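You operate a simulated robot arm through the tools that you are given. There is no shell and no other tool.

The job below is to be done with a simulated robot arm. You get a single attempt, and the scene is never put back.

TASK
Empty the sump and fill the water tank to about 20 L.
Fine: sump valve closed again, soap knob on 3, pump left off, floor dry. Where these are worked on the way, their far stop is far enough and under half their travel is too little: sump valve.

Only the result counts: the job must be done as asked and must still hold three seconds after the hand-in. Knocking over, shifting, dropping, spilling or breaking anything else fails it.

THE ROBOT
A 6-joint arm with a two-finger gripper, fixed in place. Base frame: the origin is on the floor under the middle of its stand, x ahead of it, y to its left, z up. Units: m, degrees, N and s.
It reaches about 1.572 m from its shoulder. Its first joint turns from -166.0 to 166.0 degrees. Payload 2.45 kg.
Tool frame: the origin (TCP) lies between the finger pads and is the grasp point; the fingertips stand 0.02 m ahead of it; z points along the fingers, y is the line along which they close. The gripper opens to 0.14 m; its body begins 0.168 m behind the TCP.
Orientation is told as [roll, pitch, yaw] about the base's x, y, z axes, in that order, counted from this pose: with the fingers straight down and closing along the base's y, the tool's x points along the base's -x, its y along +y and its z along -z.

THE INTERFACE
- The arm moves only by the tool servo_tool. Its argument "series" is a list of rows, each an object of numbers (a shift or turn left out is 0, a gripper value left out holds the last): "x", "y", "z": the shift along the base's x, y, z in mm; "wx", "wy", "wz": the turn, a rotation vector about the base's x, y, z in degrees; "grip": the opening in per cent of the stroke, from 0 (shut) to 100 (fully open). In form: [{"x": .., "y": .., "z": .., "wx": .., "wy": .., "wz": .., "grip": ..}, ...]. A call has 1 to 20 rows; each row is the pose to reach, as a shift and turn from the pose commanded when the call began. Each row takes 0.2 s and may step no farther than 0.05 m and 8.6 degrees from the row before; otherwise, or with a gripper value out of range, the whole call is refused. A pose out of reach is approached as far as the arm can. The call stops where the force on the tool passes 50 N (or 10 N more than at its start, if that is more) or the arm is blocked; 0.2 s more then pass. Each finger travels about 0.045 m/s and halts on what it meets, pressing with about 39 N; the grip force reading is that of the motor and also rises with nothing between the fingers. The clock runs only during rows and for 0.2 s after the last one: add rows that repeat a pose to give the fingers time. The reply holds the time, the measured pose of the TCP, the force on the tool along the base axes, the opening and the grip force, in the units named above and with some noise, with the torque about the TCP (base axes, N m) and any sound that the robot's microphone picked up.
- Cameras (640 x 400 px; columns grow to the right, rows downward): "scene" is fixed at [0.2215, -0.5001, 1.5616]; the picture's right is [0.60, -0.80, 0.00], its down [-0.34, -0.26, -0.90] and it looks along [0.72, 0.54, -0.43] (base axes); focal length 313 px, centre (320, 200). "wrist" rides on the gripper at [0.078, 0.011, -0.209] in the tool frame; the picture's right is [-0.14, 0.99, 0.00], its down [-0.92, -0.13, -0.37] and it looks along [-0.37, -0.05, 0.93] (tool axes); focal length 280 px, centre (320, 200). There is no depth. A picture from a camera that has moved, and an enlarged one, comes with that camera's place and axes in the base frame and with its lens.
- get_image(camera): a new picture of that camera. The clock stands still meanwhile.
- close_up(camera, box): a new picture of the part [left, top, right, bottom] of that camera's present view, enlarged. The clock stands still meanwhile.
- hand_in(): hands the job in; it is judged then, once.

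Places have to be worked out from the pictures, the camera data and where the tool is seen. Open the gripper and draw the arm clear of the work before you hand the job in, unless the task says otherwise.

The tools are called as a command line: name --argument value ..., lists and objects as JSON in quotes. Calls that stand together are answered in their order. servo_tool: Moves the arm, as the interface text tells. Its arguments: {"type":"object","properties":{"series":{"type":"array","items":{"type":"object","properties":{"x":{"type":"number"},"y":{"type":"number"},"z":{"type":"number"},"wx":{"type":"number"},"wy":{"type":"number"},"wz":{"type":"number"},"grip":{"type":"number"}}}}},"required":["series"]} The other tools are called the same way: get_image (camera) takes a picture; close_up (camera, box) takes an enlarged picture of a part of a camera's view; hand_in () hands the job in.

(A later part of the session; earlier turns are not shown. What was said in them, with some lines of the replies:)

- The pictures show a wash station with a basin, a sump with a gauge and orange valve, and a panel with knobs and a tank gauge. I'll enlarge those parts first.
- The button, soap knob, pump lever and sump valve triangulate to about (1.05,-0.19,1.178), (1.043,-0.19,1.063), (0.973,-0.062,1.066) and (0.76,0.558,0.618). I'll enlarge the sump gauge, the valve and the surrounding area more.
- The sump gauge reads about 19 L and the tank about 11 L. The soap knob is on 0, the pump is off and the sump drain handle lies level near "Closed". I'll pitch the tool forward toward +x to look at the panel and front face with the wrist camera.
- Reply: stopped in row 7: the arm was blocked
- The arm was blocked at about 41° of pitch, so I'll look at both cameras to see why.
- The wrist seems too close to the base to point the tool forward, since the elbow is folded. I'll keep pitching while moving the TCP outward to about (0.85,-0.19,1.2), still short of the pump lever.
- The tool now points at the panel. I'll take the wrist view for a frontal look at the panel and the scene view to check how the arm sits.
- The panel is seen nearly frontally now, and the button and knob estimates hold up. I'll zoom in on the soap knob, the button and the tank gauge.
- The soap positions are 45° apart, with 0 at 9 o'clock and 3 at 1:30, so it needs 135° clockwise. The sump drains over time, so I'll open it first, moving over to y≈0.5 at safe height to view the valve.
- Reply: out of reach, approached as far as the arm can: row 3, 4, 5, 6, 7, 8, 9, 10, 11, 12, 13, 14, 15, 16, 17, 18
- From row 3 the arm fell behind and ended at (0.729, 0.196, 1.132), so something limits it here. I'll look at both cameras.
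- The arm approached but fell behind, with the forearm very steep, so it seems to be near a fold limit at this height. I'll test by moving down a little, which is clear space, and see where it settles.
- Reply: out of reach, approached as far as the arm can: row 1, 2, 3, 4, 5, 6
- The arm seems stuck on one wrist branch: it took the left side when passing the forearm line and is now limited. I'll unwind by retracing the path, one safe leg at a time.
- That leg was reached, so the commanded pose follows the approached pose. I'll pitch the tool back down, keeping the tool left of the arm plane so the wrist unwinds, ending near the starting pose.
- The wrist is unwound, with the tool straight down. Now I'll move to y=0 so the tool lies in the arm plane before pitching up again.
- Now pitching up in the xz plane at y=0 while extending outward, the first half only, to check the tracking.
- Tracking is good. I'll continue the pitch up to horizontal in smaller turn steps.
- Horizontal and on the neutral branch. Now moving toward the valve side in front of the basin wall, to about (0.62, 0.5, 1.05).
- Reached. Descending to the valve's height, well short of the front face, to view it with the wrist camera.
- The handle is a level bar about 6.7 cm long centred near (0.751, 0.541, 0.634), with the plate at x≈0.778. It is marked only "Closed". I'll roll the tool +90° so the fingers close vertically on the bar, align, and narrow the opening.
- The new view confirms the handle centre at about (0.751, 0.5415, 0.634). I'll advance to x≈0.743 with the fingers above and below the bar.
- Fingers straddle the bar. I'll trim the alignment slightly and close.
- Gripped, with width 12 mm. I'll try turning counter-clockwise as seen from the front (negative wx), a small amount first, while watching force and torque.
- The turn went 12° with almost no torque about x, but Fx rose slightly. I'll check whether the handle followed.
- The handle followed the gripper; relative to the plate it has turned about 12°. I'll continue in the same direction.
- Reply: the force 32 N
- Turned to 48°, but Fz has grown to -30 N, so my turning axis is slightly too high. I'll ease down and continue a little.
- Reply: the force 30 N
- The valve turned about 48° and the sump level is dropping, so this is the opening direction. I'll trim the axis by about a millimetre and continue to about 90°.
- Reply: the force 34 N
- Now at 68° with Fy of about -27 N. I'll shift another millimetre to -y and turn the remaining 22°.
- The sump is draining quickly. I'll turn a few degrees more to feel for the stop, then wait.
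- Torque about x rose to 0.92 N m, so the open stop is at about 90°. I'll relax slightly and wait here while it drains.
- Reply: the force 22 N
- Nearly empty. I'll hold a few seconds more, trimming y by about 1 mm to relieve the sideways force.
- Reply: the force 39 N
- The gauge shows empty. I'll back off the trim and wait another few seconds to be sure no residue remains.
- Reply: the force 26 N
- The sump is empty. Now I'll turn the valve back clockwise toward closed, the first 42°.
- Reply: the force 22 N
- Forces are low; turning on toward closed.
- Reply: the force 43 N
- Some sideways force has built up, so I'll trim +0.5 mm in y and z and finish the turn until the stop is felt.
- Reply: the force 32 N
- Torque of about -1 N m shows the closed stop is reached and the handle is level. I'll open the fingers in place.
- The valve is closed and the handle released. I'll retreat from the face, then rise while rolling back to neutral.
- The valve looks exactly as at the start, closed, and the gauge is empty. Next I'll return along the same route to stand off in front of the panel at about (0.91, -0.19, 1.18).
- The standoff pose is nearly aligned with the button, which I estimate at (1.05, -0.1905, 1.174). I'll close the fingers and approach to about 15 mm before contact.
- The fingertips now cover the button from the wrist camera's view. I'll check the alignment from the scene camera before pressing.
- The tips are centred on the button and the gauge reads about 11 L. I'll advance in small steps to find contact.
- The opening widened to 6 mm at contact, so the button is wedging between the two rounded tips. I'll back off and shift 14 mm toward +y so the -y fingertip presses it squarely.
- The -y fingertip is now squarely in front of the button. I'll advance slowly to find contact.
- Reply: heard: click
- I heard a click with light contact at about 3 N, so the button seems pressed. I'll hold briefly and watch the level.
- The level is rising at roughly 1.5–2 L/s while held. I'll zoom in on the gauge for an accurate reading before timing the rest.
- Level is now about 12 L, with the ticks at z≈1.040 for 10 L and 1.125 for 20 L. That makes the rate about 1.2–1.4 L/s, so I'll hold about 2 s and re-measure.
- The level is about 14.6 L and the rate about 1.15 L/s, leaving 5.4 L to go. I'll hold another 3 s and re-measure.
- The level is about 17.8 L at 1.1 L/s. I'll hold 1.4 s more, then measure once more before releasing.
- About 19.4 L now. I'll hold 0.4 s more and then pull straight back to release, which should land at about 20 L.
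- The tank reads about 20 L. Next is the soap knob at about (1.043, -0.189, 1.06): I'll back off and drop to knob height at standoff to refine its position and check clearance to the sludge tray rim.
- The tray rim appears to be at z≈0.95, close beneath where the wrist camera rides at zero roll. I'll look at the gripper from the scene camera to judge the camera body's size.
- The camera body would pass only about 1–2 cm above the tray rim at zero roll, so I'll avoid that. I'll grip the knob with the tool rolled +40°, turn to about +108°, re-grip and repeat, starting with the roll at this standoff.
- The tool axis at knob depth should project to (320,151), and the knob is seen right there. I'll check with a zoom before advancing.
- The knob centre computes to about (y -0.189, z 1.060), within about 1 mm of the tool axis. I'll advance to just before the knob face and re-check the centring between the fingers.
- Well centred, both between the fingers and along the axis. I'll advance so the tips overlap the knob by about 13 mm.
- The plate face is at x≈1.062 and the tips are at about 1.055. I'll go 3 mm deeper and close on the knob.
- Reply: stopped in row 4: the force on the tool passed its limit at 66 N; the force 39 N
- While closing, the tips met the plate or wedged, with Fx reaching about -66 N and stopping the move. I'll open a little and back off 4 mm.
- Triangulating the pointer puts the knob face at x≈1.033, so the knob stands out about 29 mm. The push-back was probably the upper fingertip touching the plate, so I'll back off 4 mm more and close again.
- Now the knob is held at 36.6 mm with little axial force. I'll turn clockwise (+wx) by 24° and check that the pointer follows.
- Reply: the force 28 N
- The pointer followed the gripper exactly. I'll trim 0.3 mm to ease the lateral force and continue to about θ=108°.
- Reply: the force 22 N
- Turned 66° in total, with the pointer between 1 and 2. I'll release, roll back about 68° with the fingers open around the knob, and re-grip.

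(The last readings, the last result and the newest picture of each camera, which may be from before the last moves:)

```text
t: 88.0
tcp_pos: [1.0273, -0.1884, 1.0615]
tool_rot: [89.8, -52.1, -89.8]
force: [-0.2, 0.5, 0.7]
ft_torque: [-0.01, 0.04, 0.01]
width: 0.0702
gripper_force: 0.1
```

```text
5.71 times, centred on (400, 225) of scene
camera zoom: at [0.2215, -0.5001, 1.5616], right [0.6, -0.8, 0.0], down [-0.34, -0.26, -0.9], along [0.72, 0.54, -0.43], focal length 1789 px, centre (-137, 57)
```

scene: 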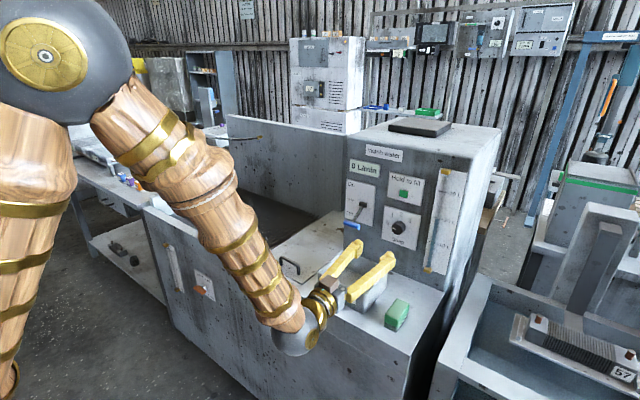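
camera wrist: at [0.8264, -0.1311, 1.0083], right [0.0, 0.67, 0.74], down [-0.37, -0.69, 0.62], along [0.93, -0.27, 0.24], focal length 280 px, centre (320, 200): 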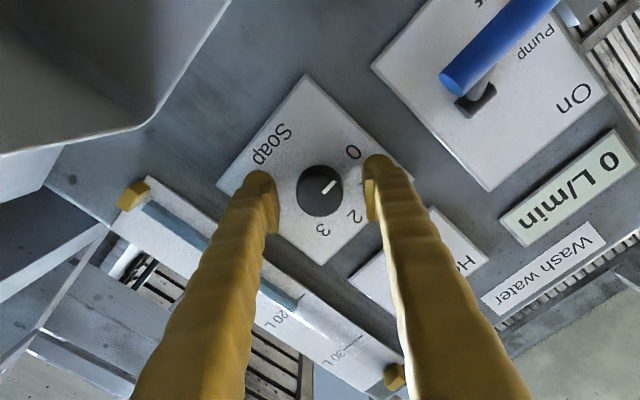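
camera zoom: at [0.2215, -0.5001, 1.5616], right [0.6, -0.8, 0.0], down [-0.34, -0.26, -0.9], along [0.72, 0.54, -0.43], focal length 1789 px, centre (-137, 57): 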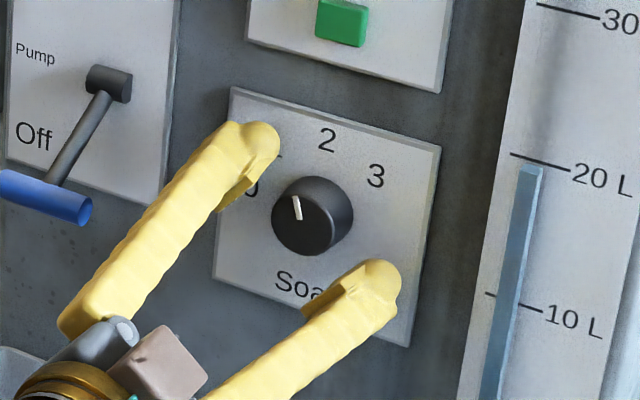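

The pointer sits between 1 and 2, as expected. I'll re-grip the knob.

servo_tool --series '[{"grip": 30}, {"grip": 30}, {"grip": 0}, {"grip": 0}, {"grip": 0}]'

```text
t: 89.2
tcp_pos: [1.0262, -0.1902, 1.0614]
tool_rot: [89.7, -52.0, -89.8]
force: [4.3, -14.8, -7.7]
ft_torque: [0.0, 0.07, -0.16]
width: 0.0361
gripper_force: 46.1
```

Gripped again. Turning clockwise 60° now and watching the forces.

servo_tool --series '[{"wx": 6, "y": -0.2}, {"wx": 12, "y": -0.2}, {"wx": 18, "y": -0.2}, {"wx": 24, "y": -0.2}, {"wx": 30, "y": -0.2}, {"wx": 36, "y": -0.2}, {"wx": 42, "y": -0.2}, {"wx": 48, "y": -0.2}, {"wx": 54, "y": -0.2}, {"wx": 60, "y": -0.2}]'

close_up --camera "wrist" --box '[230, 110, 410, 260]'

```text
t: 91.4
tcp_pos: [1.0273, -0.1904, 1.0608]
tool_rot: [90.1, 8.1, -89.8]
force: [-16.7, -17.7, -7.2]
ft_torque: [0.02, 0.07, -0.04]
width: 0.0363
gripper_force: 45.3
```

```text
2.67 times, centred on (320, 185) of wrist
camera zoom: at [0.8195, -0.1136, 1.0823], right [0.0, -0.28, 0.96], down [-0.37, -0.89, -0.26], along [0.93, -0.35, -0.1], focal length 748 px, centre (320, 240)
```

zoom: 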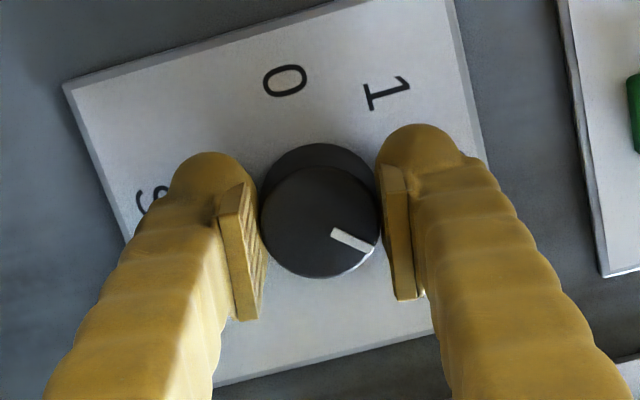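

Turned 126° in total. I'll add the last 9°.

servo_tool --series '[{"wx": 3}, {"wx": 6}, {"wx": 9}, {"wx": 9}]'

```text
t: 92.4
tcp_pos: [1.0277, -0.1896, 1.0618]
tool_rot: [90.0, 17.0, -89.8]
force: [-11.1, 7.7, -3.8]
ft_torque: [-0.74, 0.04, 0.25]
width: 0.0368
gripper_force: 45.2
```

Torque of -0.74 N m about x indicates the end stop at 3. I'll open, pull straight back, and then inspect.

servo_tool --series '[{"grip": 50}, {"grip": 50}, {"grip": 50}, {"x": -30, "grip": 50}, {"x": -60, "grip": 50}, {"x": -100, "grip": 50}, {"x": -130, "grip": 50}, {"x": -130, "grip": 50}]'

get_image --camera "wrist"

close_up --camera "scene" --box '[340, 170, 480, 280]'

```text
t: 94.2
tcp_pos: [0.9007, -0.1885, 1.0599]
tool_rot: [90.0, 17.0, -89.9]
force: [1.0, 0.0, -0.4]
ft_torque: [0.0, 0.01, -0.03]
width: 0.0701
gripper_force: 0.0
```

```text
taken
camera wrist: at [0.6914, -0.1169, 1.0926], right [0.0, -0.42, 0.91], down [-0.37, -0.84, -0.39], along [0.93, -0.33, -0.15], focal length 280 px, centre (320, 200)
```

wrist: 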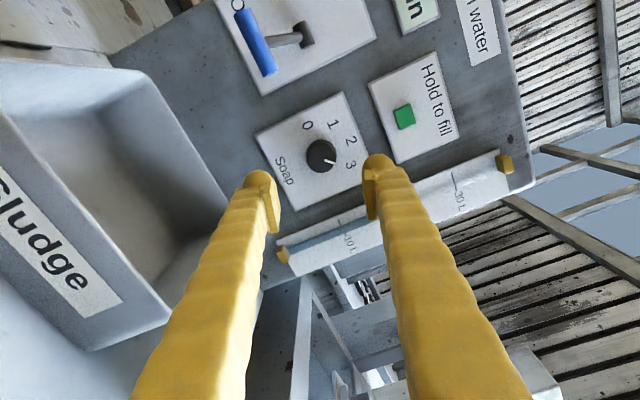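

```text
3.64 times, centred on (410, 225) of scene
camera zoom: at [0.2215, -0.5001, 1.5616], right [0.6, -0.8, 0.0], down [-0.34, -0.26, -0.9], along [0.72, 0.54, -0.43], focal length 1139 px, centre (-7, 109)
```

zoom: 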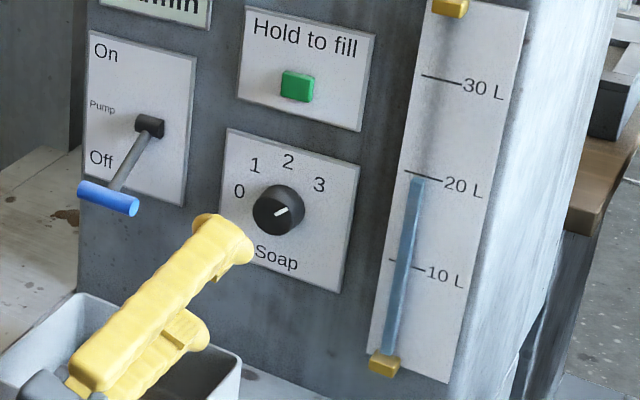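

The pointer seems to be near 3. I'll zoom in to verify it precisely.

close_up --camera "wrist" --box '[270, 100, 380, 200]'

close_up --camera "scene" --box '[375, 195, 425, 245]'

```text
4.00 times, centred on (325, 150) of wrist
camera zoom: at [0.6914, -0.1169, 1.0926], right [0.0, -0.42, 0.91], down [-0.37, -0.84, -0.39], along [0.93, -0.33, -0.15], focal length 1122 px, centre (300, 400)
```

zoom: 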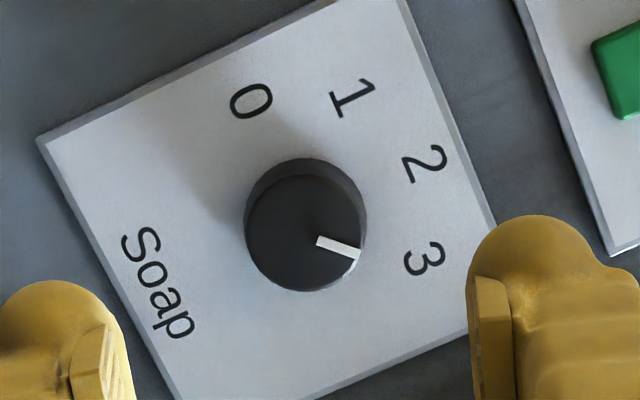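

```text
8.00 times, centred on (400, 220) of scene
camera zoom: at [0.2215, -0.5001, 1.5616], right [0.6, -0.8, 0.0], down [-0.34, -0.26, -0.9], along [0.72, 0.54, -0.43], focal length 2505 px, centre (-320, 40)
```

zoom: 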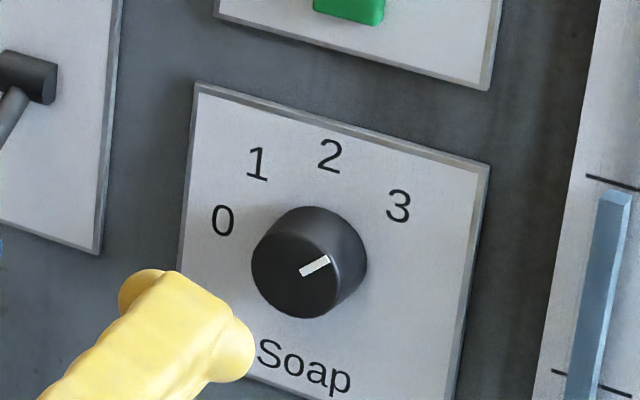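

The pointer measures about 45–49° up on the right side, right at 3, and the end stop was felt. The tank reads about 20 L. I'll lift clear, open the gripper fully, and inspect everything.

servo_tool --series '[{"z": 30, "grip": 60}, {"z": 70, "grip": 70}, {"z": 110, "grip": 80}, {"z": 150, "grip": 90, "wx": -8}, {"z": 190, "grip": 100, "wx": -16}, {"z": 230, "grip": 100, "wx": -24}, {"z": 260, "grip": 100, "wx": -32}, {"z": 260, "grip": 100, "wx": -40}, {"z": 260, "grip": 100, "wx": -48}, {"z": 260, "grip": 100, "wx": -56}, {"z": 260, "grip": 100, "wx": -64}, {"z": 260, "grip": 100, "wx": -72}, {"z": 260, "grip": 100, "wx": -80}, {"z": 260, "grip": 100, "wx": -88}, {"z": 260, "grip": 100, "wx": -96}, {"z": 260, "grip": 100, "wx": -104}, {"z": 260, "grip": 100, "wx": -107}]'

get_image --camera "scene"

close_up --camera "scene" --box '[155, 235, 225, 305]'

close_up --camera "scene" --box '[320, 140, 480, 290]'

```text
t: 97.8
tcp_pos: [0.8979, -0.1889, 1.3202]
tool_rot: [-34.5, -89.7, 34.5]
force: [0.1, 0.1, -0.6]
ft_torque: [0.0, -0.01, 0.03]
width: 0.1401
gripper_force: 0.1
```

```text
taken
```

scene: 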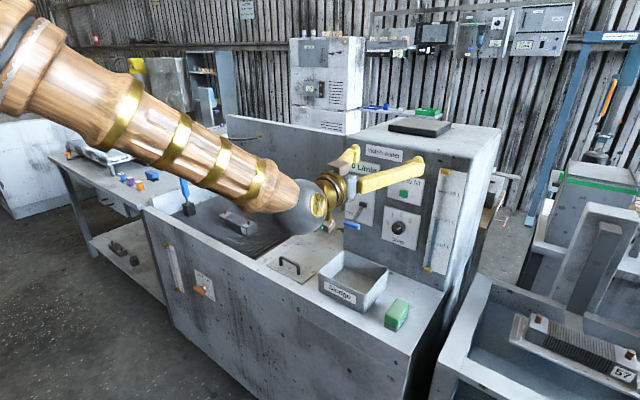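

```text
5.71 times, centred on (190, 270) of scene
camera zoom: at [0.2215, -0.5001, 1.5616], right [0.6, -0.8, 0.0], down [-0.34, -0.26, -0.9], along [0.72, 0.54, -0.43], focal length 1789 px, centre (1063, -200)
```

zoom: 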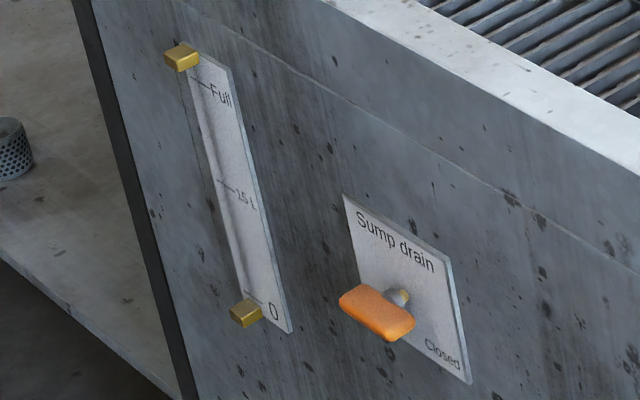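

```text
2.67 times, centred on (400, 215) of scene
camera zoom: at [0.2215, -0.5001, 1.5616], right [0.6, -0.8, 0.0], down [-0.34, -0.26, -0.9], along [0.72, 0.54, -0.43], focal length 835 px, centre (107, 160)
```

zoom: 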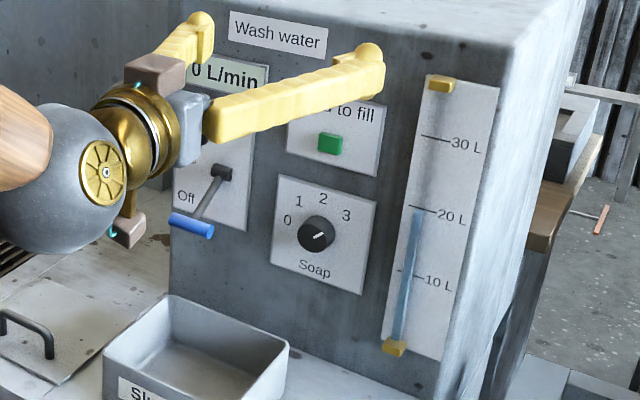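

The valve is closed, the sump empty, soap on 3, pump off and the tank at about 20 L. I'll withdraw a bit further and verify the tank level and knob with a wrist view.

servo_tool --series '[{"x": -25, "z": 20}, {"x": -50, "z": 40}, {"x": -50, "z": 40}, {"x": -50, "z": 40}]'

get_image --camera "scene"

close_up --camera "scene" --box '[420, 190, 470, 275]'

```text
t: 98.8
tcp_pos: [0.8484, -0.1893, 1.3617]
tool_rot: [-7.2, -89.8, 7.3]
force: [0.4, 0.2, -0.4]
ft_torque: [-0.01, 0.01, -0.04]
width: 0.1398
gripper_force: 0.2
```

```text
taken
```

scene: 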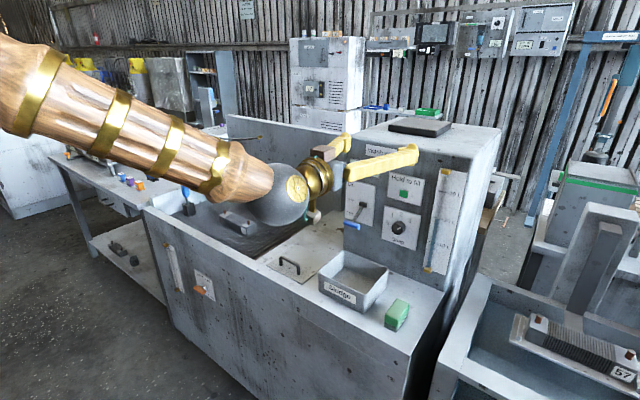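

```text
4.71 times, centred on (445, 232) of scene
camera zoom: at [0.2215, -0.5001, 1.5616], right [0.6, -0.8, 0.0], down [-0.34, -0.26, -0.9], along [0.72, 0.54, -0.43], focal length 1474 px, centre (-268, 47)
```

zoom: 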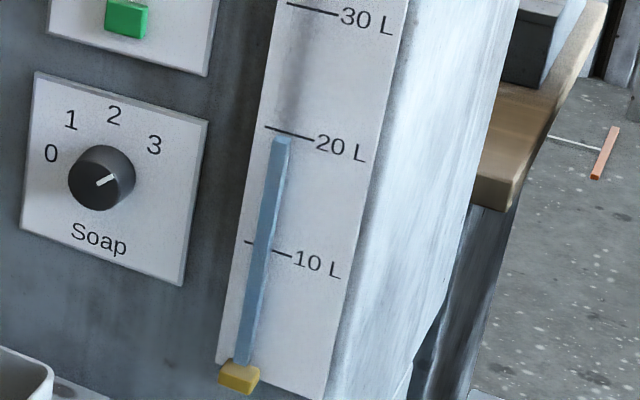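

Everything checks out: the sump is empty with its valve closed, the tank holds steady at about 20 L, soap is on 3, the pump is off and I see no water on the floor. The gripper is open and clear of the work, so I'm handing in.

hand_in

```text
The job is handed in.
```

I emptied the sump and filled the water tank to about 20 L, and the job is handed in. I haven't seen the verdict.

- **Sump:** the drain valve was turned 90° to its open stop. The gauge read empty before I turned the valve back to its closed stop.
- **Water tank:** it went from about 11 L to about 20 L by holding the fill button. The level was unchanged when I checked it about 25 s later.
- **Soap knob:** it was turned 135° clockwise to its end stop at 3.
- **Pump and floor:** the pump lever was never touched and stays on Off. I saw no water on the floor.

One grip on the soap knob stopped at the force limit, probably because a fingertip touched its label plate. I backed off and saw no damage. The gripper is open and the arm is clear of the panel.
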